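You operate a simulated robot arm through the tools that you are given. There is no shell and no other tool.

You are at the controls of a simulated two-armed robot. One attempt, no reset.

Task
Fit the white guard, hook the strap peg in and ratchet as the card says.
Fine: the guard sits on the carton's bare edge; the peg goes into the pallet anchor; crush nothing; the lever ends down.

It is judged by the outcome, as a careful person would: the job done as asked, and still so three seconds after it is handed in. It fails if anything else is knocked over, pushed out of place, dropped, spilled or broken.

Robot
Two 7-joint arms with three-finger grippers on one trunk that stands fixed in place. Base frame: the origin is at the foot of the trunk, x ahead of it, y to its left, z up. Lengths are in mm, angles in degrees, forces in N, time in s.
The left shoulder is at [70, 146, 1212], the right one opposite. With the tool pointing down near the work surface each hand reaches from about 220 to 680 mm from the base axis, measured 20 degrees to its own side. Payload 2.2 kg a hand.
The tool frame of a hand sits at the grasp point between the pads (the TCP): z along the fingers, y along the line on which they close. The tips reach 28 mm beyond it. The gripper opens to 102 mm; its body begins 71 mm behind the TCP.
Orientation is told as [roll, pitch, yaw] about the base's x, y, z axes, in that order, counted from this pose: with the fingers straight down and closing along the base's y, the tool's x points along the base's -x, its y along +y and its z along -z.

Tools
- The arms move only by the tool apply_moves. It takes "left_commands", "right_commands" or both (then of equal length, played together; a hand with none holds still); each is a list of rows, each a list of 3 entries, a list of its own where there are three numbers: the shift along the tool's x, y, z in cm, then the turn, a rotation vector about the tool's x, y, z in degrees, then the opening in per cent of the stroke, from 0 (shut) to 100 (fully open). In form: [[[tx, ty, tz], [rx, ry, rz], grip], ...]. A call has 1 to 20 rows; each row shifts and turns the commanded pose from where the row before left it, along the tool's axes as they then stand. A row lasts 0.2 s, in which the tool goes at most 50 mm and 8.6 degrees; a call with a longer step from one row to the next is refused whole, and so is a gripper value outside its range. Where a pose cannot be reached the arm comes as near as it can. A force on the tool above 50 N (or 10 N above the force at the start of the call, whichever is more), or a blocked arm, ends the call early, and 0.2 s more pass. The fingers move at their own pace (about 203.5 mm/s each) and stop on an object; they squeeze with about 34 N. The grip force told is the motor's: it shows also when the fingers shut on nothing. Time passes only in rows, and 0.2 s behind the last, so rows that do not move let the fingers close. The reply holds the time, the measured pose of the TCP, the force on the tool along the base axes, the opening and the grip force, in the units named above and with some noise, with the torque about the TCP (base axes, N m) and any sound that the robot's microphone picked up, and new pictures: "show" is both (left out), scene, wrist or none (wrist: the cameras of the hands that moved).
- Cameras (640 x 400 px; columns grow to the right, rows downward): "scene" is now at [123.9, -55.5, 1438.2]; the picture's right is [-0.57, -0.82, 0.00], its down [-0.58, 0.40, -0.71] and it looks along [0.58, -0.40, -0.71] (base axes); focal length 311 px, centre (320, 200). "left" rides on the left gripper at [72, 38, -86] in its tool frame; the picture's right is [-0.47, 0.88, 0.00], its down [-0.60, -0.32, -0.73] and it looks along [-0.65, -0.34, 0.68] (tool axes); focal length 256 px, centre (320, 200). "right" rides on the right gripper at [69, 44, -86] in its tool frame; the picture's right is [-0.53, 0.84, 0.00], its down [-0.58, -0.37, -0.73] and it looks along [-0.62, -0.39, 0.68] (tool axes); focal length 256 px, centre (320, 200). There is no depth. A picture from a camera that has moved, and an enlarged one, comes with that camera's place and axes in the base frame and with its lens. The place of the scene camera against the robot may be out by one fixed shift of up to 18 mm in any direction.
- raise_lower(by): slides the trunk up (or, below 0, down) by that many mm; the arms and the scene camera ride with it, the base frame stays. It gives what a move gives, with no picture.
- head_to(pan, tilt): turns the head with the scene camera to pan (to the left, within 86 degrees either way) and tilt (down, from -29 to 69), counted from straight ahead of the robot. It gives what a move gives, and a new picture of the scene camera.
- inspect(camera, box): a new picture of the part [left, top, right, bottom] of that camera's present view, enlarged. No time passes.
- sign_off(): hands the job in; it is judged then, once.

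Places have to be worked out from the pictures, the camera data and where the tool is seen. Open the grippers and draw the arms clear of the work before you hand the job in, unless the task says otherwise.

The tools are called after "Emit:" as name(argument=value, ...) on one line, values as JSON. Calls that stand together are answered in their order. apply_moves: Moves the arms, as the interface text tells. Its arguments: {"type":"object","properties":{"left_commands":{"type":"array"},"right_commands":{"type":"array"},"show":{"type":"string","enum":["both","scene","wrist","none"]}},"required":[]} The other tools are called the same way: raise_lower (by) moves the trunk up or down; head_to (pan, tilt) turns the head that bears the scene camera; inspect (camera, box) takes an enlarged picture of a part of a camera's view; sign_off () hands the job in.

At the start:

```text
time: 0.0
left_tool_pos: [410.2, -51.8, 1209.9]
left_ee_rot: [0.0, 0.0, 0.1]
left_wrist_force: [-0.2, -0.1, 0.1]
left_wrist_torque: [-0.04, 0.03, -0.02]
left_opening: 101.8
left_gripper_force: 0.0
right_tool_pos: [243.8, -333.7, 1212.3]
right_ee_rot: [0.1, 0.0, 0.1]
right_wrist_force: [0.1, 0.5, -0.9]
right_wrist_torque: [-0.01, -0.01, 0.0]
right_opening: 101.8
right_gripper_force: 0.2
trunk travel left (down, up): [-750.0, 190.0]
head pan, tilt (commanded): [-34.9, 45.0]
```

scene: 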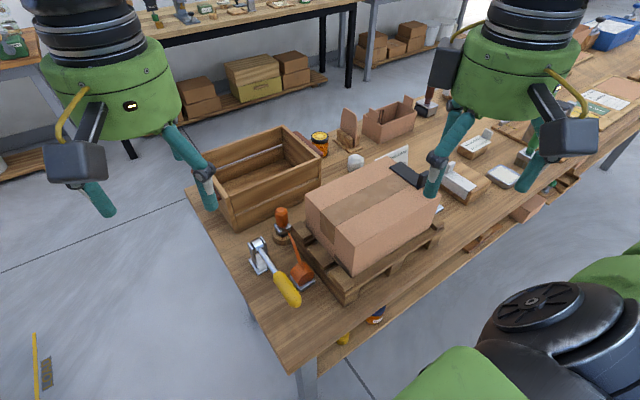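
right: 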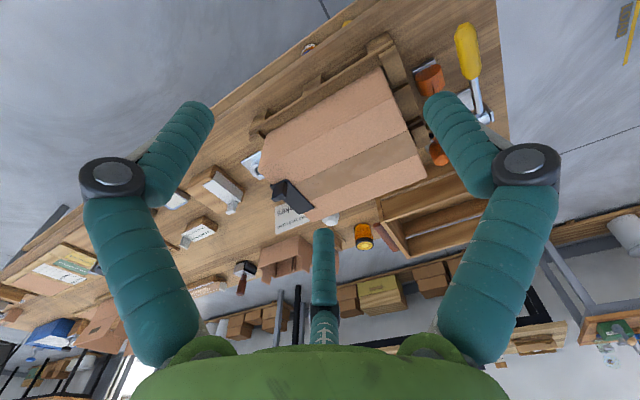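
left: 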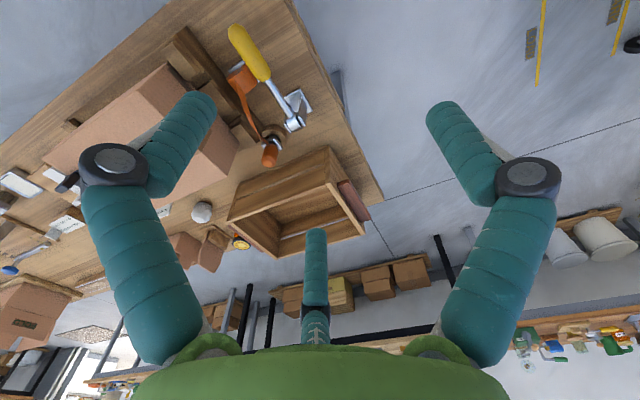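

I'll begin by looking closely at the bench: the carton, pallet, strap, ratchet and the card.

Emit:
inspect(camera="scene", box=[190, 120, 450, 310])

Emit:
inspect(camera="right", box=[160, 20, 520, 260])

Emit:
inspect(camera="left", box=[0, 10, 380, 280])

Emit:
inspect(camera="scene", box=[330, 100, 640, 240])

```text
2.11 times, centred on (320, 215) of scene
camera zoom: at [123.9, -55.5, 1438.2], right [-0.57, -0.82, 0.0], down [-0.58, 0.4, -0.71], along [0.58, -0.4, -0.71], focal length 654 px, centre (320, 168)
```

zoom: 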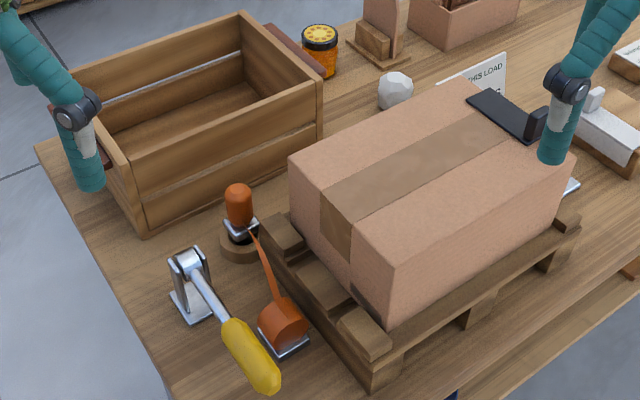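

```text
1.67 times, centred on (340, 140) of right
camera zoom: at [173.8, -289.7, 1299.5], right [0.53, 0.85, 0.0], down [0.58, -0.36, 0.73], along [0.62, -0.39, -0.68], focal length 427 px, centre (287, 300)
```

zoom: 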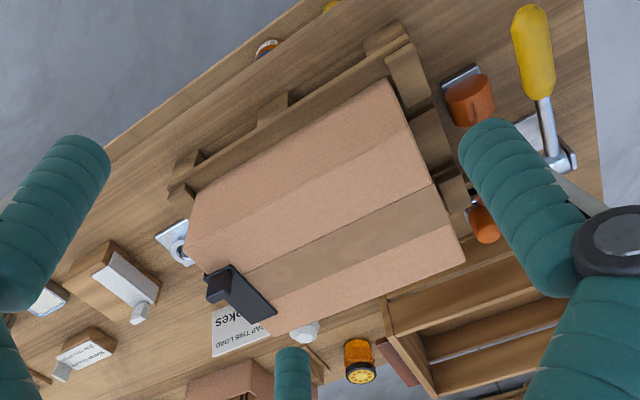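

```text
1.48 times, centred on (190, 145) of left
camera zoom: at [338.5, -13.8, 1295.6], right [0.46, 0.89, 0.0], down [0.6, -0.32, 0.73], along [0.65, -0.34, -0.68], focal length 379 px, centre (513, 282)
```

zoom: 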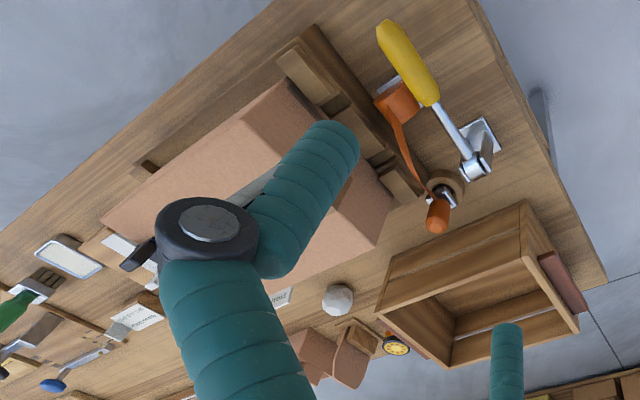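

```text
2.06 times, centred on (485, 170) of scene
camera zoom: at [123.9, -55.5, 1438.2], right [-0.57, -0.82, 0.0], down [-0.58, 0.4, -0.71], along [0.58, -0.4, -0.71], focal length 642 px, centre (-21, 262)
```

zoom: 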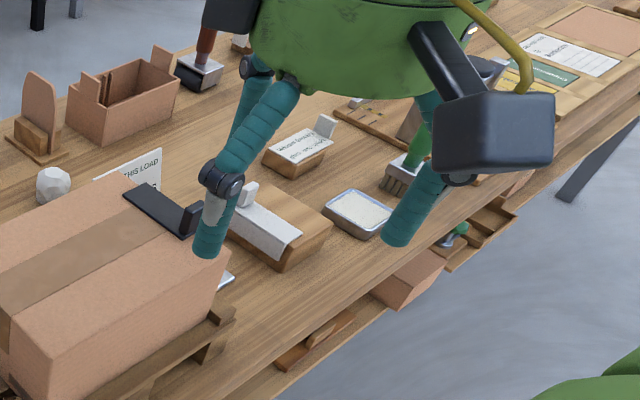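

The card stands behind the carton and the arms block part of it. I'll move both hands aside (left to its own side, right outward and back) to see the card, the white guard and the anchor.

Emit:
apply_moves(left_commands=[[[0, 4, 0], [0, 0, 0], 100], [[0, 4.5, 0], [0, 0, 0], 100], [[0, 4.5, 0], [0, 0, 0], 100], [[0, 4.5, 0], [0, 0, 0], 100], [[0, 4.5, 0], [0, 0, 0], 100], [[0, 4, 0], [0, 0, 0], 100]], right_commands=[[[0, -4, 0], [0, 0, 0], 100], [[0, -4.5, 0], [0, 0, 0], 100], [[0, -4.5, 0], [0, 0, 0], 100], [[0, 0, -4], [0, 0, 0], 100], [[0, 0, -4], [0, 0, 0], 100], [[0, 0, -2], [0, 0, 0], 100]])

```text
time: 1.4
left_tool_pos: [409.7, 209.6, 1210.4]
left_ee_rot: [0.0, 0.0, 0.0]
left_wrist_force: [-0.3, 1.4, 0.6]
left_wrist_torque: [-0.04, -0.02, 0.02]
left_opening: 102.2
left_gripper_force: 0.0
right_tool_pos: [248.7, -445.0, 1303.8]
right_ee_rot: [0.0, -0.1, 0.0]
right_wrist_force: [-0.2, -0.1, 0.4]
right_wrist_torque: [0.01, -0.01, 0.03]
right_opening: 102.2
right_gripper_force: 0.0
right hand out of reach, approached as far as the arm can: row 5, 6
trunk travel left (down, up): [-750.0, 190.0]
head pan, tilt (commanded): [-34.9, 45.0]
camera scene: at [123.5, -54.2, 1438.2], right [-0.57, -0.82, 0.0], down [-0.58, 0.4, -0.71], along [0.58, -0.41, -0.71], focal length 311 px, centre (320, 200)
camera right: at [177.6, -400.9, 1390.2], right [0.53, 0.84, 0.0], down [0.57, -0.36, 0.73], along [0.62, -0.39, -0.68], focal length 256 px, centre (320, 200)
camera left: at [338.0, 248.5, 1296.0], right [0.47, 0.89, 0.0], down [0.6, -0.32, 0.73], along [0.65, -0.34, -0.68], focal length 256 px, centre (320, 200)
```

scene: 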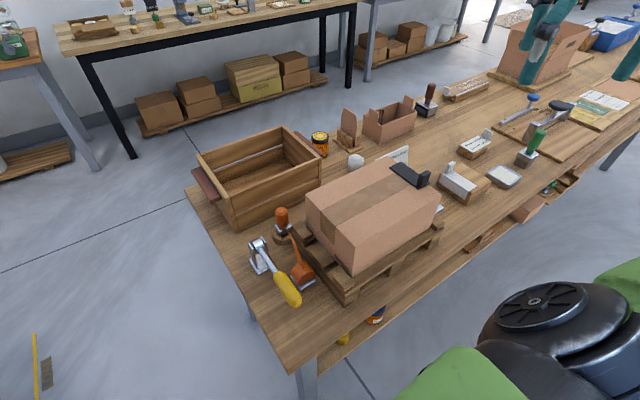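
right: 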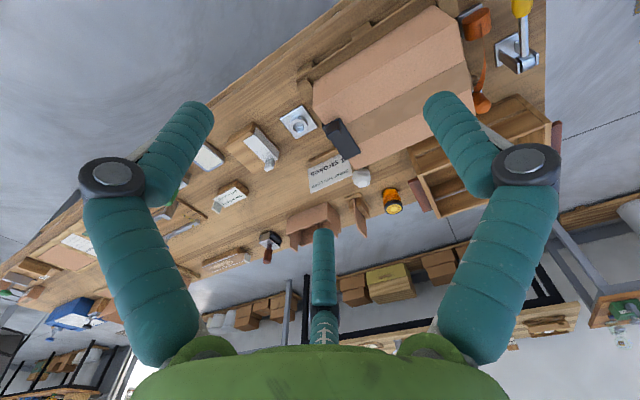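
left: 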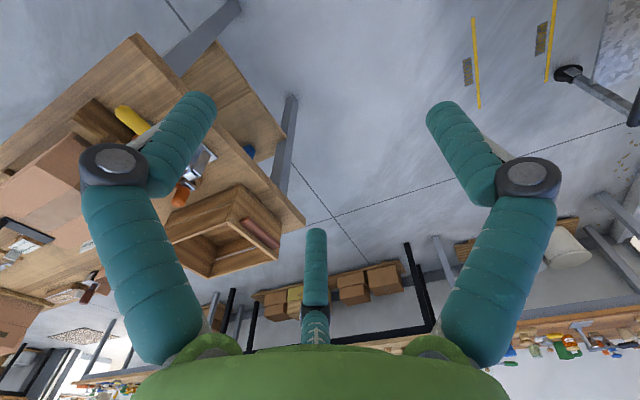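

Now the views are clearer; the anchor plate appears right of the carton, the white guard further right on a wood block. I'll enlarge the card, anchor and guard.

Emit:
inspect(camera="right", box=[200, 90, 400, 215])

Emit:
inspect(camera="scene", box=[380, 120, 540, 220])

Emit:
inspect(camera="scene", box=[230, 190, 360, 310])

Emit:
inspect(camera="right", box=[290, 150, 370, 200])

```text
3.20 times, centred on (300, 152) of right
camera zoom: at [177.6, -400.9, 1390.2], right [0.53, 0.84, 0.0], down [0.57, -0.36, 0.73], along [0.62, -0.39, -0.68], focal length 819 px, centre (384, 352)
```

zoom: 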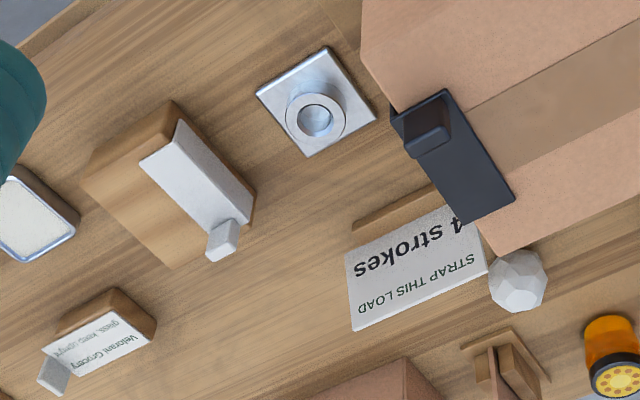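

```text
4.00 times, centred on (460, 170) of scene
camera zoom: at [123.5, -54.2, 1438.2], right [-0.57, -0.82, 0.0], down [-0.58, 0.4, -0.71], along [0.58, -0.41, -0.71], focal length 1243 px, centre (-240, 320)
```

zoom: 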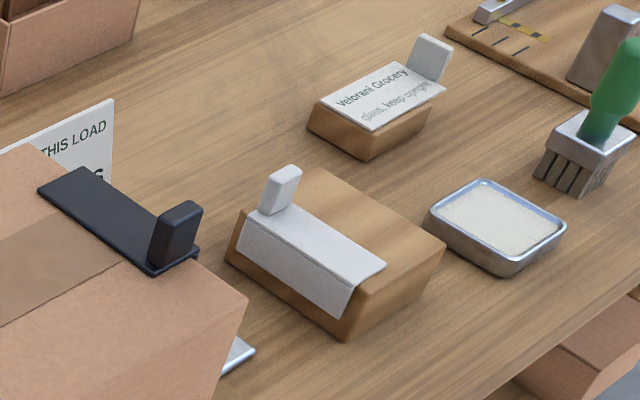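

```text
3.33 times, centred on (295, 250) of scene
camera zoom: at [123.5, -54.2, 1438.2], right [-0.57, -0.82, 0.0], down [-0.58, 0.4, -0.71], along [0.58, -0.41, -0.71], focal length 1036 px, centre (403, 33)
```

zoom: 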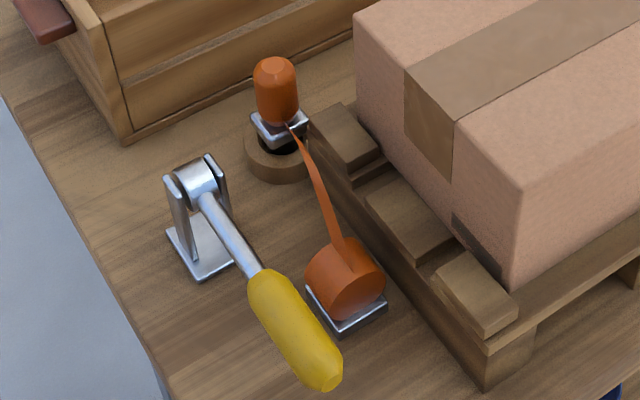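

```text
8.00 times, centred on (330, 175) of right
camera zoom: at [177.6, -400.9, 1390.2], right [0.53, 0.84, 0.0], down [0.57, -0.36, 0.73], along [0.62, -0.39, -0.68], focal length 2048 px, centre (240, 400)
```

zoom: 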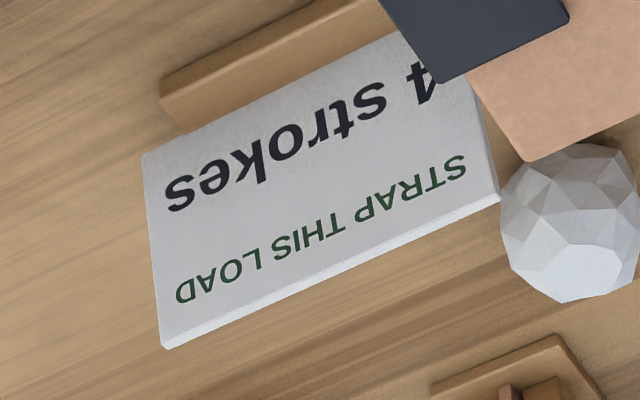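

The card reads "STRAP THIS LOAD / 4 strokes" (I'll confirm nothing is hidden behind the carton corner). Rough triangulation puts the peg handle near (583,-259,886) and the anchor near (422,-615,845); I'll move both hands to better vantage points to measure accurately.

Emit:
apply_moves(left_commands=[[[-0.25, -4.5, 0.75], [0, 0, 0], 100], [[-0.25, -4.5, 0.75], [0, 0, 0], 100], [[-0.25, -4.5, 0.75], [0, 0, 0], 100], [[-0.25, -4.5, 0.75], [0, 0, 0], 100], [[-0.25, -4.5, 0.75], [0, 0, 0], 100], [[-0.25, -4.5, 0.75], [0, 0, 0], 100], [[-0.25, -4.5, 0.75], [0, 0, 0], 100], [[-0.25, -4.5, 0.75], [0, 0, 0], 100]], right_commands=[[[-0.66, -0.73, 1.98], [0, 0, 0], 100], [[-0.66, -0.73, 1.98], [0, 0, 0], 100], [[-0.66, -0.73, 1.98], [0, 0, 0], 100], [[-0.66, -0.73, 1.98], [0, 0, 0], 100], [[-0.66, -0.73, 1.98], [0, 0, 0], 100], [[-0.66, -0.73, 1.98], [0, 0, 0], 100], [[-0.66, -0.73, 1.98], [0, 0, 0], 100], [[-0.66, -0.73, 1.98], [0, 0, 0], 100]])

```text
time: 3.2
left_tool_pos: [426.5, -156.5, 1148.2]
left_ee_rot: [0.2, 0.0, 0.0]
left_wrist_force: [0.0, -0.4, -0.7]
left_wrist_torque: [0.08, 0.01, -0.04]
left_opening: 101.8
left_gripper_force: 0.0
right_tool_pos: [301.8, -510.6, 1139.6]
right_ee_rot: [0.2, 0.0, 0.1]
right_wrist_force: [-0.3, -0.7, -0.7]
right_wrist_torque: [0.1, 0.0, -0.02]
right_opening: 101.9
right_gripper_force: 0.0
trunk travel left (down, up): [-750.0, 190.0]
head pan, tilt (commanded): [-34.9, 45.0]
camera scene: at [124.2, -60.2, 1438.0], right [-0.57, -0.82, 0.0], down [-0.58, 0.41, -0.71], along [0.58, -0.4, -0.71], focal length 311 px, centre (320, 200)
camera right: at [231.6, -466.2, 1227.6], right [0.53, 0.85, 0.0], down [0.58, -0.37, 0.73], along [0.62, -0.39, -0.68], focal length 256 px, centre (320, 200)
camera left: at [355.3, -118.4, 1233.6], right [0.46, 0.89, 0.0], down [0.6, -0.32, 0.73], along [0.65, -0.34, -0.68], focal length 256 px, centre (320, 200)
```

scene: 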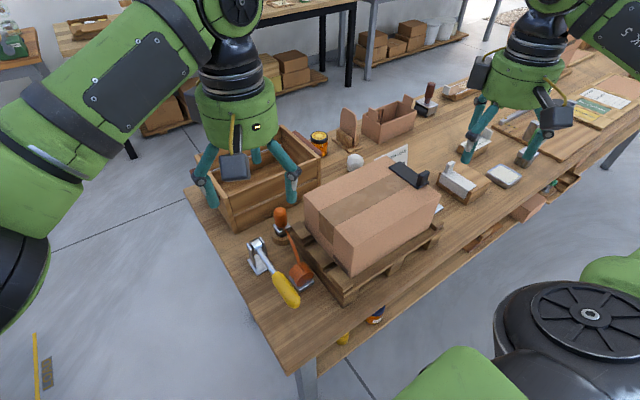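
right: 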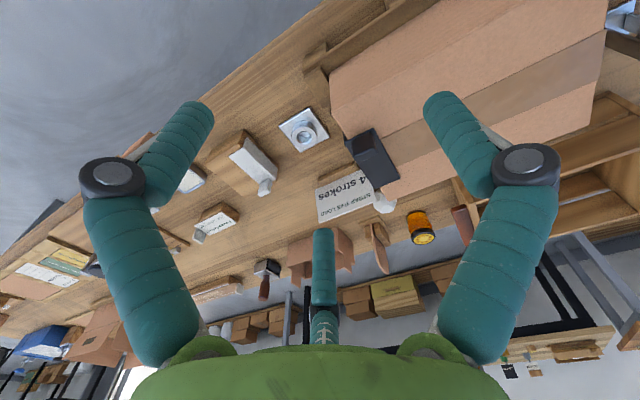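
left: 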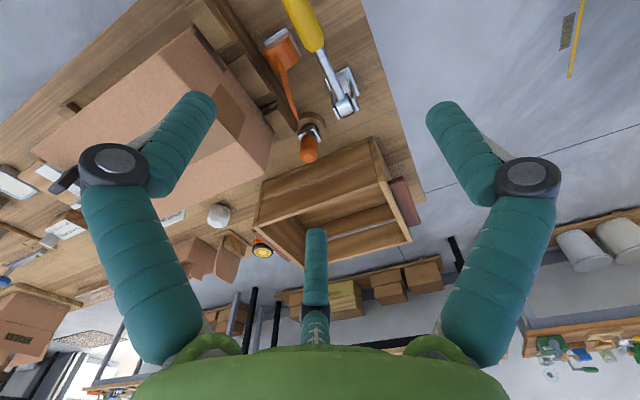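

The card now clearly shows "4 strokes". I'll enlarge both wrist views to triangulate the guard, anchor, peg, lever and carton edges.

Emit:
inspect(camera="right", box=[200, 90, 400, 215])

Emit:
inspect(camera="left", box=[160, 0, 400, 150])

Emit:
inspect(camera="left", box=[260, 60, 360, 170])

Emit:
inspect(camera="scene", box=[280, 130, 460, 310])

```text
3.20 times, centred on (300, 152) of right
camera zoom: at [231.6, -466.2, 1227.6], right [0.53, 0.85, 0.0], down [0.58, -0.37, 0.73], along [0.62, -0.39, -0.68], focal length 819 px, centre (384, 352)
```

zoom: 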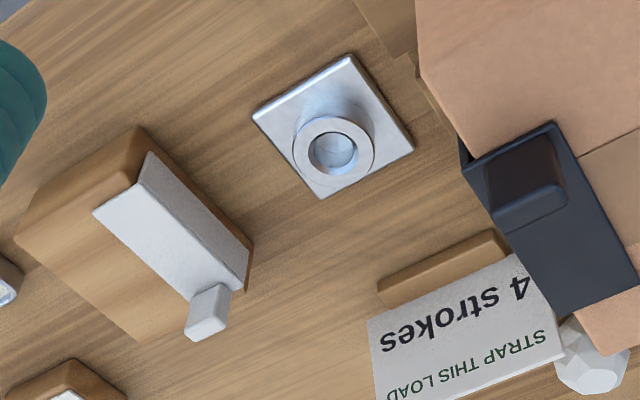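

```text
2.67 times, centred on (280, 75) of left
camera zoom: at [355.3, -118.4, 1233.6], right [0.46, 0.89, 0.0], down [0.6, -0.32, 0.73], along [0.65, -0.34, -0.68], focal length 683 px, centre (427, 533)
```

zoom: 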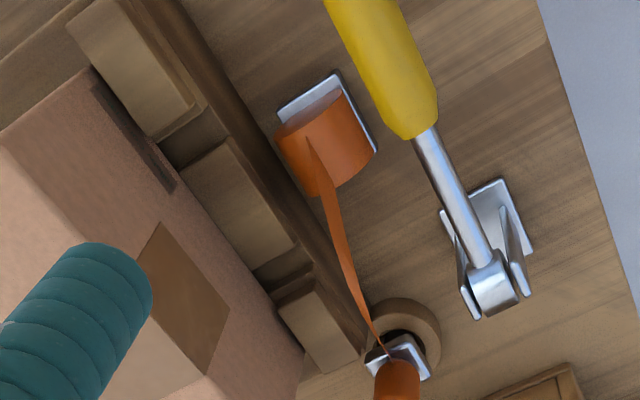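

```text
3.64 times, centred on (310, 115) of left
camera zoom: at [355.3, -118.4, 1233.6], right [0.46, 0.89, 0.0], down [0.6, -0.32, 0.73], along [0.65, -0.34, -0.68], focal length 931 px, centre (356, 509)
```

zoom: 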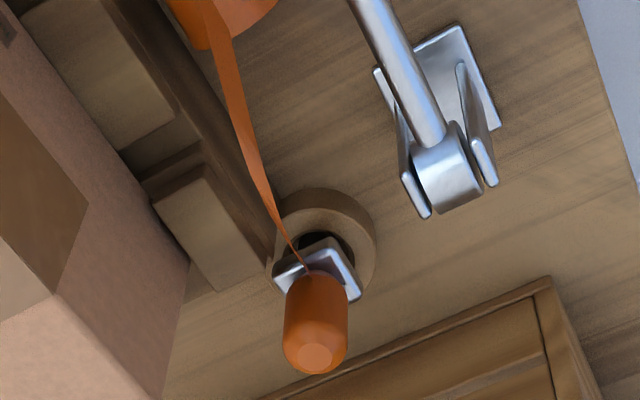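

```text
2.22 times, centred on (370, 220) of scene
camera zoom: at [124.2, -60.2, 1438.0], right [-0.57, -0.82, 0.0], down [-0.58, 0.41, -0.71], along [0.58, -0.4, -0.71], focal length 691 px, centre (209, 156)
```

zoom: 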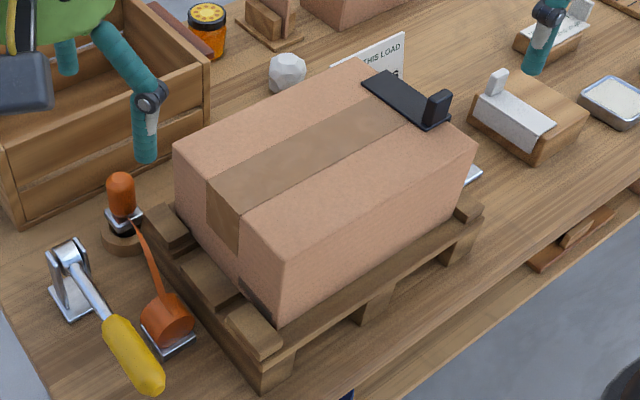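

The wrist views need a second azimuth for accurate depth. I'll pull the left hand back and swing the right hand (yawed about 60°) over toward the peg/reel/lever at a safe height for a cross view.

Emit:
apply_moves(left_commands=[[[0, 4.5, -0.5], [0, 0, 0], 100], [[0, 4.5, -0.5], [0, 0, 0], 100], [[0, 4.5, -0.5], [0, 0, 0], 100], [[0, 4.5, -0.5], [0, 0, 0], 100], [[0, 4.5, -0.5], [0, 0, 0], 100], [[0, 0, 0], [0, 0, 0], 100], [[0, 0, 0], [0, 0, 0], 100], [[0, 0, 0], [0, 0, 0], 100], [[0, 0, 0], [0, 0, 0], 100], [[0, 0, 0], [0, 0, 0], 100], [[0, 0, 0], [0, 0, 0], 100], [[0, 0, 0], [0, 0, 0], 100]], right_commands=[[[-2.22, 3.38, -0.2], [0, 0, 0], 100], [[-2.22, 3.38, -0.2], [0, 0, 0], 100], [[-2.22, 3.38, -0.2], [0, 0, 0], 100], [[-2.22, 3.38, -0.2], [0, 0, 0], 100], [[-2.22, 3.38, -0.2], [0, 0, 0], 100], [[0, 0, 0], [0, 0, -8.5], 100], [[0, 0, 0], [0, 0, -8.5], 100], [[0, 0, 0], [0, 0, -8.5], 100], [[0, 0, 0], [0, 0, -8.5], 100], [[0, 0, 0], [0, 0, -8.5], 100], [[0, 0, 0], [0, 0, -8.5], 100], [[0, 0, 0], [0, 0, -8.5], 100]])

```text
time: 5.8
left_tool_pos: [428.7, 70.2, 1176.0]
left_ee_rot: [0.0, 0.0, 0.0]
left_wrist_force: [0.8, -0.4, -0.3]
left_wrist_torque: [0.03, 0.0, -0.02]
left_opening: 102.1
left_gripper_force: 0.0
right_tool_pos: [346.3, -236.5, 1162.1]
right_ee_rot: [-0.1, 0.1, 59.2]
right_wrist_force: [0.4, -0.6, -0.3]
right_wrist_torque: [-0.01, 0.01, 0.01]
right_opening: 102.0
right_gripper_force: 0.1
right hand out of reach, approached as far as the arm can: row 9, 10, 11, 12
trunk travel left (down, up): [-750.0, 190.0]
head pan, tilt (commanded): [-34.9, 45.0]
camera scene: at [125.0, -56.2, 1438.0], right [-0.57, -0.82, 0.0], down [-0.58, 0.41, -0.71], along [0.58, -0.4, -0.71], focal length 311 px, centre (320, 200)
camera right: at [272.4, -274.2, 1249.2], right [-0.46, 0.89, 0.0], down [0.61, 0.31, 0.73], along [0.65, 0.33, -0.68], focal length 256 px, centre (320, 200)
camera left: at [358.3, 109.0, 1260.9], right [0.46, 0.89, 0.0], down [0.6, -0.32, 0.73], along [0.65, -0.34, -0.68], focal length 256 px, centre (320, 200)
```

scene: 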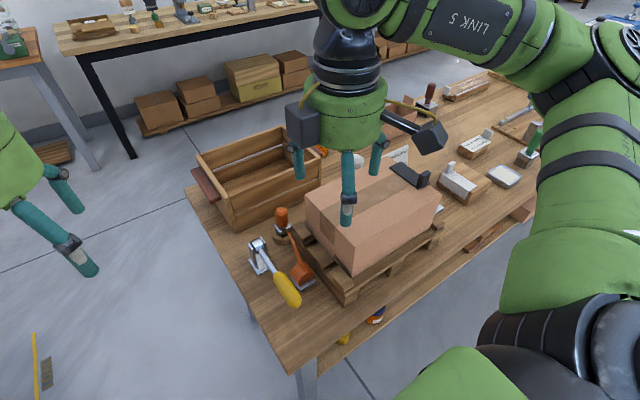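
right: 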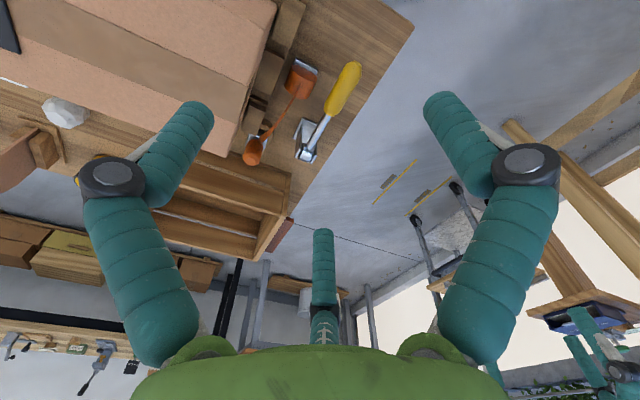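
left: 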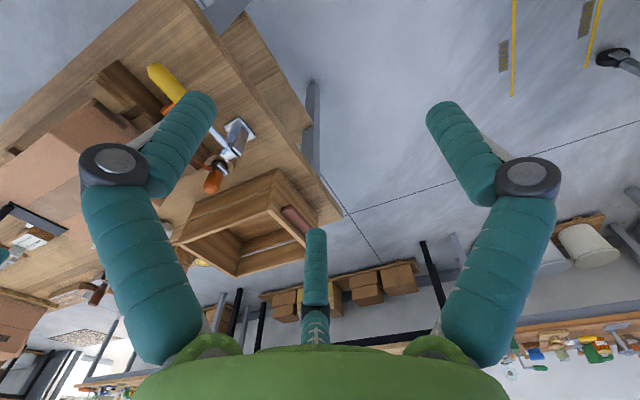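

The right wrist view now shows peg, reel, lever and carton left end from a new azimuth; I'll enlarge it.

Emit:
inspect(camera="right", box=[200, 40, 380, 180])

Emit:
inspect(camera="right", box=[0, 0, 320, 180])

Emit:
inspect(camera="right", box=[230, 90, 330, 170])

```text
2.86 times, centred on (290, 110) of right
camera zoom: at [272.4, -274.2, 1249.2], right [-0.46, 0.89, 0.0], down [0.61, 0.31, 0.73], along [0.65, 0.33, -0.68], focal length 731 px, centre (406, 457)
```

zoom: 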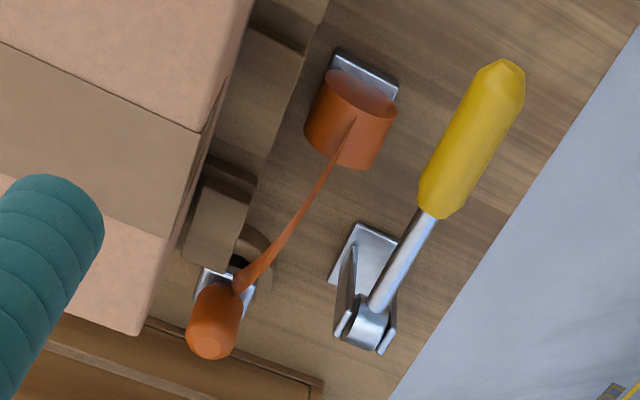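

```text
2.00 times, centred on (160, 90) of right
camera zoom: at [272.4, -274.2, 1249.2], right [-0.46, 0.89, 0.0], down [0.61, 0.31, 0.73], along [0.65, 0.33, -0.68], focal length 512 px, centre (640, 420)
```

zoom: 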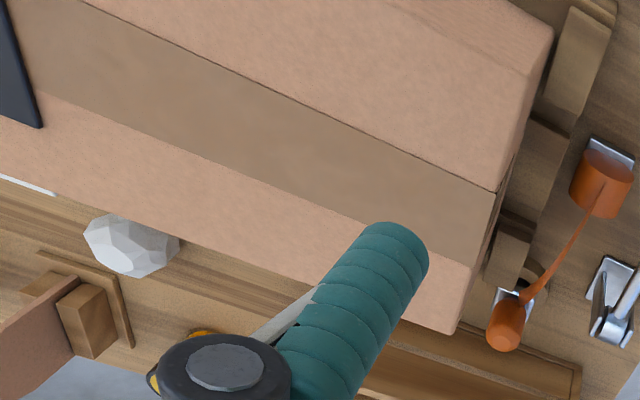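

```text
5.00 times, centred on (280, 130) of right
camera zoom: at [272.4, -274.2, 1249.2], right [-0.46, 0.89, 0.0], down [0.61, 0.31, 0.73], along [0.65, 0.33, -0.68], focal length 1280 px, centre (520, 550)
```

zoom: 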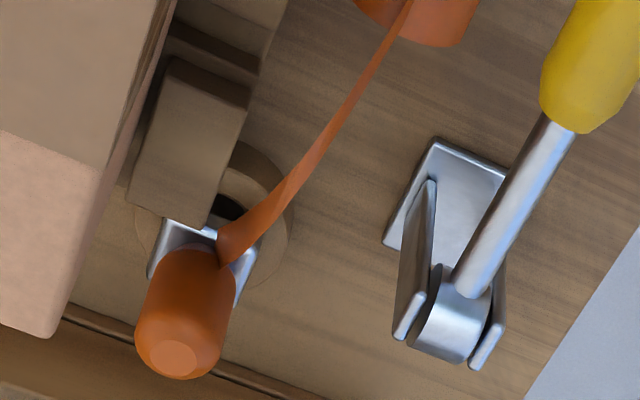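

Triangulating (everything seems axis-aligned): carton top ≈ z 965, bare +y edge at y≈-292 with x from ~335 to ~525, black guard centred at x≈443 on the -y edge; peg handle top ≈ (575,-254,900); table ≈ z 772. The anchor ≈ (450,-641,800) and the white guard knob ≈ (483,-761,850), so I'll take the right hand over there for a closer look.

Emit:
apply_moves(right_commands=[[[0, 0, 0], [0, 0, 8.45], 100], [[0, 0, 0], [0, 0, 8.45], 100], [[0, 0, 0], [0, 0, 8.45], 100], [[0, 0, 0], [0, 0, 8.45], 100], [[0, 0, 0], [0, 0, 8.45], 100], [[0, 0, 0], [0, 0, 8.45], 100], [[0, 0, 0], [0, 0, 8.45], 100], [[0, -4.55, 1.4], [0, 0, 0], 100], [[0, -4.55, 1.4], [0, 0, 0], 100], [[0, -4.55, 1.4], [0, 0, 0], 100], [[0, -4.55, 1.4], [0, 0, 0], 100], [[0, -4.55, 1.4], [0, 0, 0], 100], [[0, -4.55, 1.4], [0, 0, 0], 100], [[0, -4.55, 1.4], [0, 0, 0], 100], [[0, -4.55, 1.4], [0, 0, 0], 100]])

```text
time: 9.0
left_tool_pos: [429.9, 68.8, 1174.7]
left_ee_rot: [0.1, 0.1, 0.0]
left_wrist_force: [0.7, -0.4, 0.2]
left_wrist_torque: [0.02, 0.01, -0.02]
left_opening: 102.0
left_gripper_force: 0.0
right_tool_pos: [343.3, -511.4, 1065.4]
right_ee_rot: [0.0, -0.2, 0.0]
right_wrist_force: [0.7, 0.2, -0.4]
right_wrist_torque: [0.02, 0.07, 0.0]
right_opening: 101.6
right_gripper_force: 0.0
right hand out of reach, approached as far as the arm can: row 13, 14, 15
trunk travel left (down, up): [-750.0, 190.0]
head pan, tilt (commanded): [-34.9, 45.0]
camera scene: at [125.8, -57.7, 1438.0], right [-0.57, -0.82, 0.0], down [-0.58, 0.41, -0.71], along [0.58, -0.4, -0.71], focal length 311 px, centre (320, 200)
camera right: at [273.3, -467.0, 1151.2], right [0.53, 0.85, 0.0], down [0.58, -0.36, 0.73], along [0.62, -0.39, -0.68], focal length 256 px, centre (320, 200)
```

scene: 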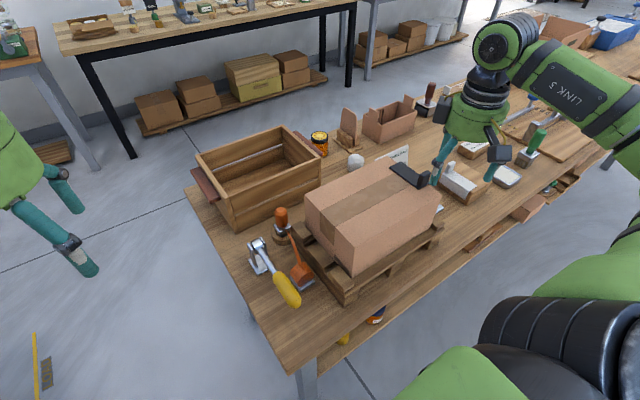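
right: 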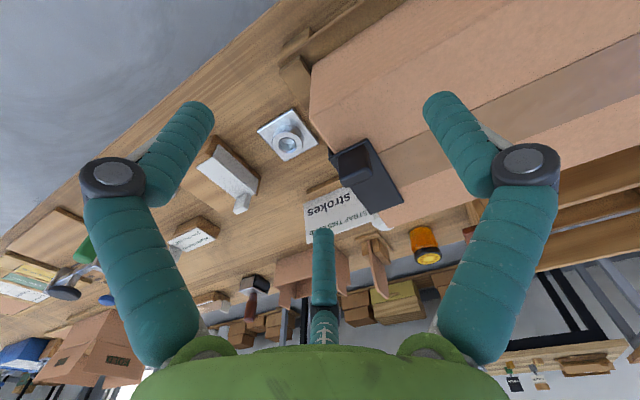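

The right arm stalled at (343,-511,1065), apparently because the wrist is too high relative to the shoulder for outward reach. I'll step toward the front edge, go lower (z≈930, clear of everything there) and test reach outward.

Emit:
apply_moves(right_commands=[[[4, 0, 0], [0, 0, 0], 100], [[4.5, 0, 0], [0, 0, 0], 100], [[0, -2.75, 3.5], [0, 0, 0], 100], [[0, -2.75, 3.5], [0, 0, 0], 100], [[0, -2.75, 3.5], [0, 0, 0], 100], [[0, -2.75, 3.0], [0, 0, 0], 100], [[-2.5, -2.5, 0], [0, 0, 0], 100], [[-2.5, -2.5, 0], [0, 0, 0], 100]])

```text
time: 10.8
left_tool_pos: [430.2, 71.4, 1176.3]
left_ee_rot: [0.0, 0.0, 0.0]
left_wrist_force: [0.0, 0.3, 0.0]
left_wrist_torque: [0.02, 0.03, 0.01]
left_opening: 102.2
left_gripper_force: 0.1
right_tool_pos: [300.5, -505.4, 1060.5]
right_ee_rot: [-0.2, 0.1, 0.3]
right_wrist_force: [0.6, 0.8, -0.5]
right_wrist_torque: [0.0, 0.0, 0.04]
right_opening: 102.1
right_gripper_force: 0.1
right hand out of reach, approached as far as the arm can: row 2, 3, 4, 5, 6, 7, 8
trunk travel left (down, up): [-750.0, 190.0]
head pan, tilt (commanded): [-34.9, 45.0]
camera scene: at [124.6, -55.5, 1438.1], right [-0.57, -0.82, 0.0], down [-0.58, 0.4, -0.71], along [0.58, -0.4, -0.71], focal length 311 px, centre (320, 200)
camera right: at [230.6, -461.9, 1147.9], right [0.53, 0.85, 0.0], down [0.58, -0.36, 0.73], along [0.62, -0.39, -0.68], focal length 256 px, centre (320, 200)
```

scene: 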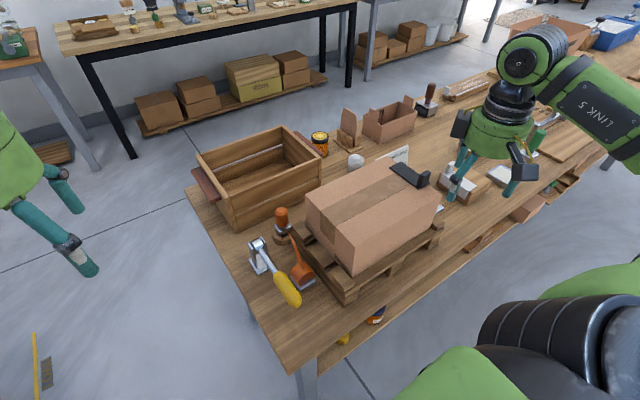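
right: 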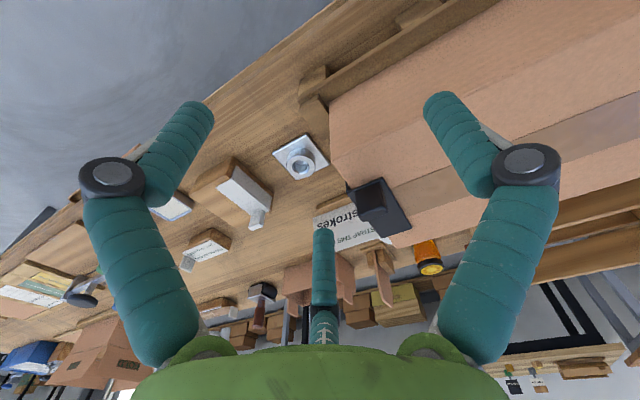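

Yawing positive made the arm stall earlier, so the wrist roll is likely near a limit on this side. I'll turn the hand the other way (yaw about -43°) here at a safe height and then test moving outward again.

Emit:
apply_moves(right_commands=[[[0, 0, 0], [0, 0, 8.5], 100], [[0, 0, 0], [0, 0, 8.5], 100], [[0, 0, 0], [0, 0, 8.5], 100], [[0, 0, 0], [0, 0, 8.5], 100], [[0, 0, 0], [0, 0, 8.5], 100], [[0, 0, 0], [0, 0, 0], 100]], show="none")

```text
time: 12.2
left_tool_pos: [428.3, 70.8, 1175.3]
left_ee_rot: [0.0, -0.1, 0.1]
left_wrist_force: [-0.3, 0.2, -0.5]
left_wrist_torque: [0.01, 0.0, 0.01]
left_opening: 102.2
left_gripper_force: 0.1
right_tool_pos: [301.6, -505.5, 1057.3]
right_ee_rot: [0.1, 0.1, -42.2]
right_wrist_force: [0.7, 0.2, 0.7]
right_wrist_torque: [0.01, -0.02, 0.02]
right_opening: 102.1
right_gripper_force: 0.0
trunk travel left (down, up): [-750.0, 190.0]
head pan, tilt (commanded): [-34.9, 45.0]
```

Yaw worked without stalling. Now test moving outward and down toward (302,-625,960).

Emit:
apply_moves(right_commands=[[[-2.0, -2.2, 2.5], [0, 0, 0], 100], [[-2.0, -2.2, 2.5], [0, 0, 0], 100], [[-2.0, -2.2, 2.5], [0, 0, 0], 100], [[-2.0, -2.2, 2.5], [0, 0, 0], 100]], show="both")

```text
time: 13.2
left_tool_pos: [429.2, 69.0, 1176.0]
left_ee_rot: [0.1, 0.1, 0.0]
left_wrist_force: [0.6, 0.2, 0.4]
left_wrist_torque: [-0.01, -0.02, 0.01]
left_opening: 101.8
left_gripper_force: 0.0
right_tool_pos: [304.8, -625.8, 957.0]
right_ee_rot: [0.0, 0.0, -42.0]
right_wrist_force: [-0.6, -0.7, -0.1]
right_wrist_torque: [0.01, 0.01, -0.01]
right_opening: 101.8
right_gripper_force: 0.1
trunk travel left (down, up): [-750.0, 190.0]
head pan, tilt (commanded): [-34.9, 45.0]
camera scene: at [124.4, -57.0, 1438.1], right [-0.57, -0.82, 0.0], down [-0.58, 0.41, -0.71], along [0.58, -0.4, -0.71], focal length 311 px, centre (320, 200)
camera right: at [281.7, -547.2, 1044.4], right [0.96, 0.27, 0.0], down [0.18, -0.66, 0.73], along [0.2, -0.7, -0.68], focal length 256 px, centre (320, 200)
```

scene: 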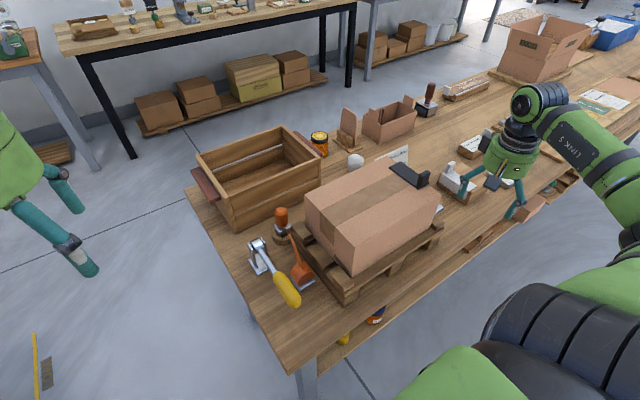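
right: 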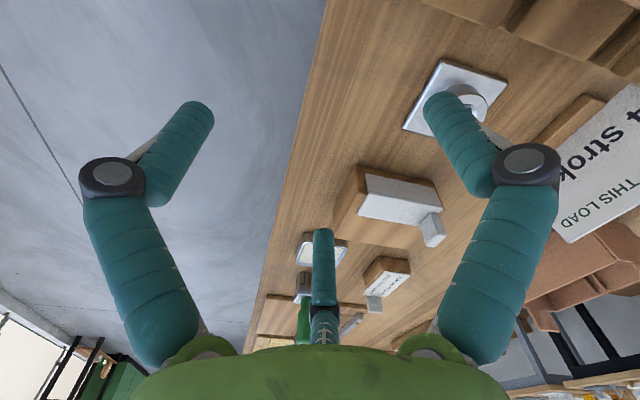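

That resolved the reach; the hand is at (305,-626,957). Let me enlarge the guard and anchor in this view.

Emit:
inspect(camera="right", box=[320, 140, 480, 260])

Emit:
inspect(camera="right", box=[380, 40, 540, 140])

```text
3.33 times, centred on (400, 200) of right
camera zoom: at [281.7, -547.2, 1044.4], right [0.96, 0.27, 0.0], down [0.18, -0.66, 0.73], along [0.2, -0.7, -0.68], focal length 853 px, centre (53, 200)
```

zoom: 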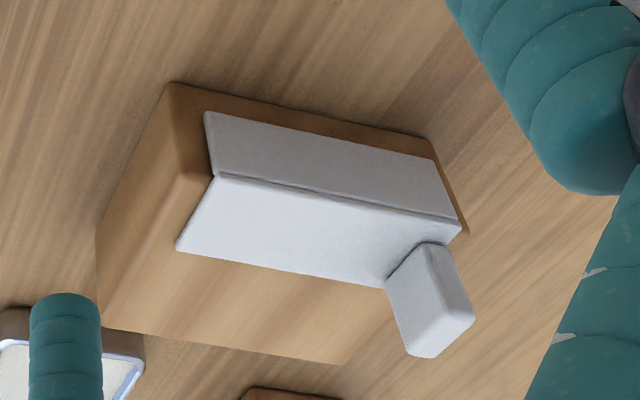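

```text
4.00 times, centred on (460, 90) of right
camera zoom: at [281.7, -547.2, 1044.4], right [0.96, 0.27, 0.0], down [0.18, -0.66, 0.73], along [0.2, -0.7, -0.68], focal length 1024 px, centre (-240, 640)
```

zoom: 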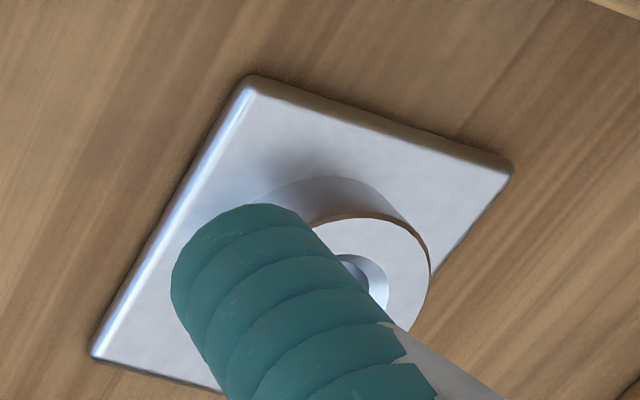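

The guard's knob is a thin upright tab (thin along x, ~26 mm along y) at its +x end, plate top around z≈855. Before using the fingers I'll close the right gripper here once to see how the three fingers converge.

Emit:
apply_moves(right_commands=[[[0, 0, 0], [0, 0, 0], 50], [[0, 0, 0], [0, 0, 0], 0], [[0, 0, 0], [0, 0, 0], 0], [[0, 0, 0], [0, 0, 0], 0]], show="wrist")

```text
time: 14.2
left_tool_pos: [428.9, 70.1, 1174.8]
left_ee_rot: [0.0, -0.1, 0.1]
left_wrist_force: [0.5, 0.0, 0.2]
left_wrist_torque: [0.03, 0.0, -0.01]
left_opening: 102.0
left_gripper_force: 0.1
right_tool_pos: [304.5, -624.9, 959.1]
right_ee_rot: [0.0, 0.0, -42.2]
right_wrist_force: [-0.9, 0.1, 0.7]
right_wrist_torque: [0.0, 0.0, 0.0]
right_opening: 2.3
right_gripper_force: 31.4
trunk travel left (down, up): [-750.0, 190.0]
head pan, tilt (commanded): [-34.9, 45.0]
camera right: at [281.7, -545.8, 1045.7], right [0.96, 0.27, 0.0], down [0.18, -0.66, 0.73], along [0.2, -0.7, -0.68], focal length 256 px, centre (320, 200)
```

right: 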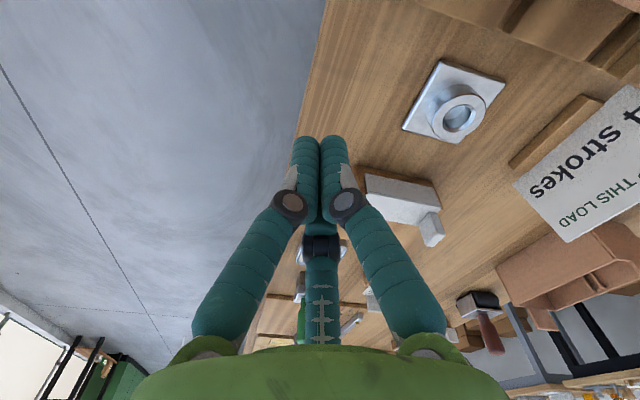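

The fingers converge like a three-jaw chuck. I'll open again, move above the white guard at z≈958 and yaw to -90° so the closing line lies along x across the thin tab, then look straight down at it.

Emit:
apply_moves(right_commands=[[[-4.0, 0.65, 0], [0, 0, 0], 100], [[-4.0, 0.65, 0], [0, 0, 0], 100], [[-4.0, 0.65, 0], [0, 0, 0], 100], [[-4.0, 0.65, 0], [0, 0, 0], 100], [[-4.0, 0.65, 0], [0, 0, 0], 100], [[0, 0, 0], [0, 0, 7.97], 100], [[0, 0, 0], [0, 0, 7.97], 100], [[0, 0, 0], [0, 0, 7.97], 100], [[0, 0, 0], [0, 0, 7.97], 100], [[0, 0, 0], [0, 0, 7.97], 100], [[0, 0, 0], [0, 0, 7.97], 100], [[0, 0, 0], [0, 0, 0], 100]])

```text
time: 16.8
left_tool_pos: [428.6, 71.6, 1175.8]
left_ee_rot: [0.0, -0.1, 0.1]
left_wrist_force: [0.0, -0.3, -0.5]
left_wrist_torque: [0.05, -0.01, -0.01]
left_opening: 102.1
left_gripper_force: 0.1
right_tool_pos: [420.4, -655.4, 974.6]
right_ee_rot: [0.0, -0.1, -90.0]
right_wrist_force: [0.6, -0.7, -0.5]
right_wrist_torque: [-0.03, 0.0, 0.0]
right_opening: 102.1
right_gripper_force: 0.1
right hand out of reach, approached as far as the arm can: row 3, 4, 5
trunk travel left (down, up): [-750.0, 190.0]
head pan, tilt (commanded): [-34.9, 45.0]
camera scene: at [123.8, -55.7, 1438.2], right [-0.57, -0.82, 0.0], down [-0.58, 0.4, -0.71], along [0.58, -0.4, -0.71], focal length 311 px, centre (320, 200)
camera right: at [462.4, -586.4, 1060.9], right [0.85, -0.53, 0.0], down [-0.36, -0.58, 0.73], along [-0.39, -0.62, -0.68], focal length 256 px, centre (320, 200)
```

scene: 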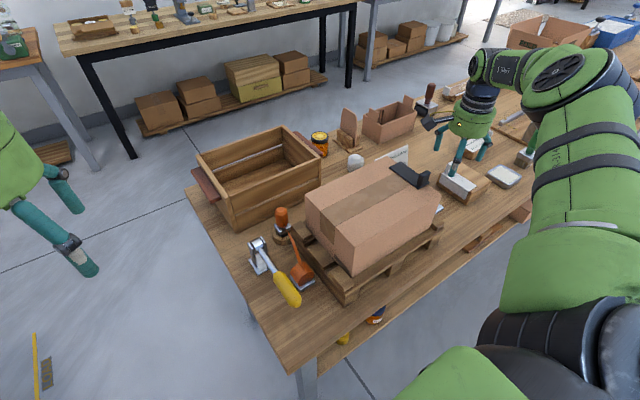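
right: 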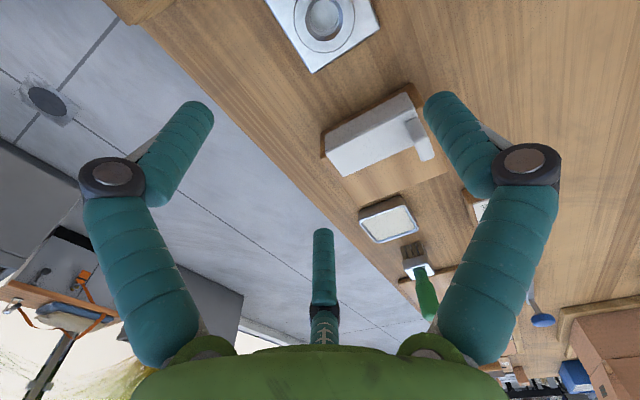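

The hand stalls at about 620 mm from the shoulder, and the knob at about (466,-740) is ~100 mm further, so I'll lower the trunk (to bring the shoulder level with the wrist) and tilt the hand outward. First lift and retract the right hand so it can ride down clear of everything.

Emit:
apply_moves(right_commands=[[[-0.3, -1.8, -3.5], [0, 0, 0], 100], [[-0.3, -1.8, -3.5], [0, 0, 0], 100], [[-0.3, -1.8, -3.5], [0, 0, 0], 100], [[-0.3, -1.8, -3.5], [0, 0, 0], 100], [[-0.3, -1.8, -3.5], [0, 0, 0], 100], [[0, 0, 0], [0, 0, 0], 100]], show="none")

```text
time: 18.2
left_tool_pos: [428.5, 71.0, 1174.7]
left_ee_rot: [0.0, 0.0, 0.0]
left_wrist_force: [-0.2, -0.4, -0.5]
left_wrist_torque: [-0.04, 0.0, 0.02]
left_opening: 102.1
left_gripper_force: 0.1
right_tool_pos: [332.6, -672.0, 1151.2]
right_ee_rot: [0.1, 0.0, -89.9]
right_wrist_force: [1.0, 0.0, -0.7]
right_wrist_torque: [0.0, 0.02, 0.01]
right_opening: 102.0
right_gripper_force: 0.1
trunk travel left (down, up): [-750.0, 190.0]
head pan, tilt (commanded): [-34.9, 45.0]
```

Both hands are clear; lower the trunk by 100 first and check readings.

Emit:
raise_lower(by=-100)

```text
time: 19.5
left_tool_pos: [428.5, 70.8, 1076.4]
left_ee_rot: [0.0, -0.1, 0.0]
left_wrist_force: [-0.3, -0.2, -0.3]
left_wrist_torque: [0.01, -0.03, 0.0]
left_opening: 101.8
left_gripper_force: 0.0
right_tool_pos: [331.7, -671.1, 1051.6]
right_ee_rot: [0.0, -0.1, -90.0]
right_wrist_force: [0.1, -0.3, 0.6]
right_wrist_torque: [-0.02, -0.01, 0.0]
right_opening: 101.8
right_gripper_force: 0.2
trunk travel left (down, up): [-650.0, 290.0]
head pan, tilt (commanded): [-34.9, 45.0]
```

No contact forces. Lower another 100 mm and then look at the scene.

Emit:
raise_lower(by=-100)

Emit:
inspect(camera="scene", box=[0, 0, 640, 400])

Emit:
inspect(camera="right", box=[0, 0, 640, 400])

```text
time: 20.9
left_tool_pos: [429.8, 71.0, 976.8]
left_ee_rot: [-0.1, 0.0, 0.1]
left_wrist_force: [0.1, 0.1, 0.1]
left_wrist_torque: [-0.04, 0.01, 0.0]
left_opening: 102.0
left_gripper_force: 0.1
right_tool_pos: [331.4, -670.4, 951.0]
right_ee_rot: [0.0, 0.0, -89.9]
right_wrist_force: [0.0, 0.5, -0.5]
right_wrist_torque: [0.02, -0.03, 0.02]
right_opening: 101.9
right_gripper_force: 0.1
trunk travel left (down, up): [-550.0, 390.0]
head pan, tilt (commanded): [-34.9, 45.0]
```

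```text
1.00 times, centred on (320, 200) of scene (not enlarged: the box is as wide or as high as the picture)
camera zoom: at [123.7, -55.4, 1238.3], right [-0.57, -0.82, 0.0], down [-0.58, 0.4, -0.71], along [0.58, -0.4, -0.71], focal length 311 px, centre (320, 200)
```

zoom: 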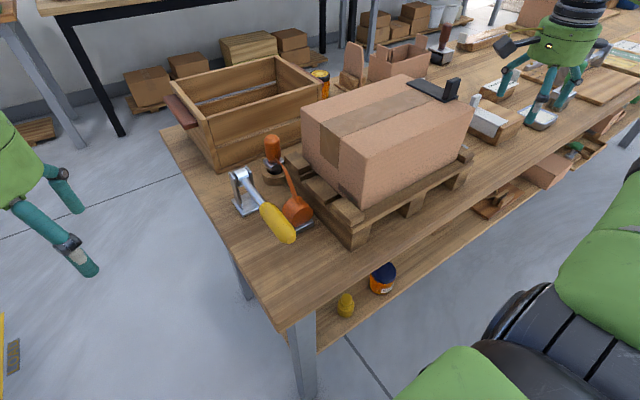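

```text
1.00 times, centred on (320, 200) of right (not enlarged: the box is as wide or as high as the picture)
camera zoom: at [374.0, -601.6, 1038.0], right [0.85, -0.53, 0.0], down [-0.36, -0.58, 0.73], along [-0.39, -0.62, -0.68], focal length 256 px, centre (320, 200)
```

zoom: 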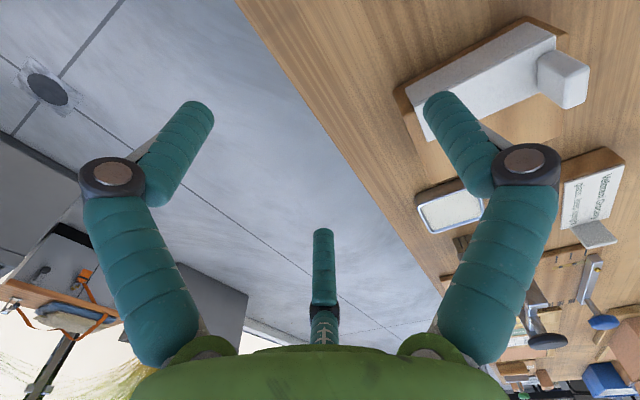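

Now I'll shift toward x≈440 and tilt the hand about 45° outward (fingers pointing toward -y and down), closing line still along x, with the fingers part-closed to 45%.

Emit:
apply_moves(right_commands=[[[0, 3.6, -0.3], [0, 0, 0], 80], [[0, 3.6, -0.3], [0, 0, 0], 60], [[0, 3.6, -0.3], [0, 0, 0], 45], [[0, 0, 0], [0, -8.5, 0], 45], [[0, 0, 0], [0, -8.5, 0], 45], [[0, 0, 0], [0, -8.5, 0], 45], [[0, 0, 0], [0, -8.5, 0], 45], [[0, 0, 0], [0, -8.5, 0], 45], [[0, 0, 0], [0, -2.5, 0], 45], [[0, 0, 0], [0, 0, 0], 45]])

```text
time: 22.9
left_tool_pos: [426.7, 73.5, 976.9]
left_ee_rot: [-0.1, -0.1, 0.2]
left_wrist_force: [0.8, -0.9, 0.3]
left_wrist_torque: [0.01, 0.0, 0.02]
left_opening: 102.0
left_gripper_force: 0.1
right_tool_pos: [411.1, -662.4, 975.0]
right_ee_rot: [3.2, -46.2, -92.6]
right_wrist_force: [-4.7, -0.2, 22.9]
right_wrist_torque: [3.11, -1.05, 0.61]
right_opening: 45.7
right_gripper_force: 0.0
right hand out of reach, approached as far as the arm can: row 2, 3
trunk travel left (down, up): [-550.0, 390.0]
head pan, tilt (commanded): [-34.9, 45.0]
stopped in row 10 (right hand): the force on the tool passed its limit at 52 N (the readings are from after the stop); the commanded pose is now the measured one
camera scene: at [121.4, -53.1, 1238.5], right [-0.57, -0.82, 0.0], down [-0.58, 0.4, -0.71], along [0.58, -0.41, -0.71], focal length 311 px, centre (320, 200)
camera right: at [453.2, -552.6, 986.6], right [0.83, -0.37, 0.42], down [-0.4, 0.13, 0.91], along [-0.39, -0.92, -0.04], focal length 256 px, centre (320, 200)
```

scene: 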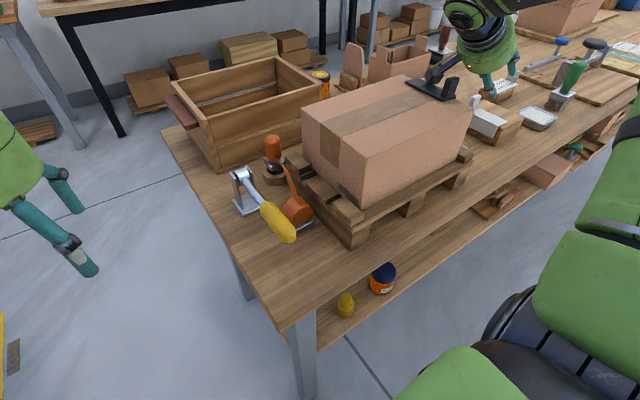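
right: 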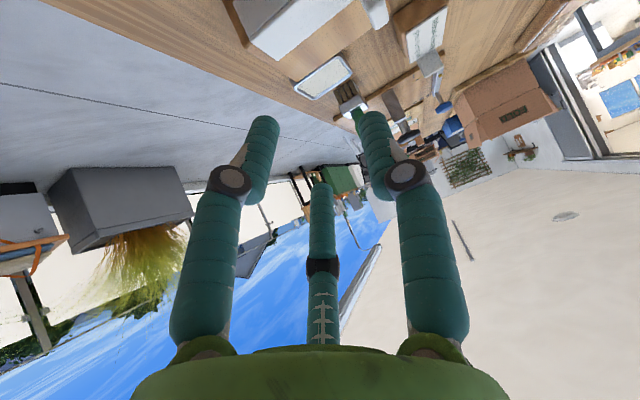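

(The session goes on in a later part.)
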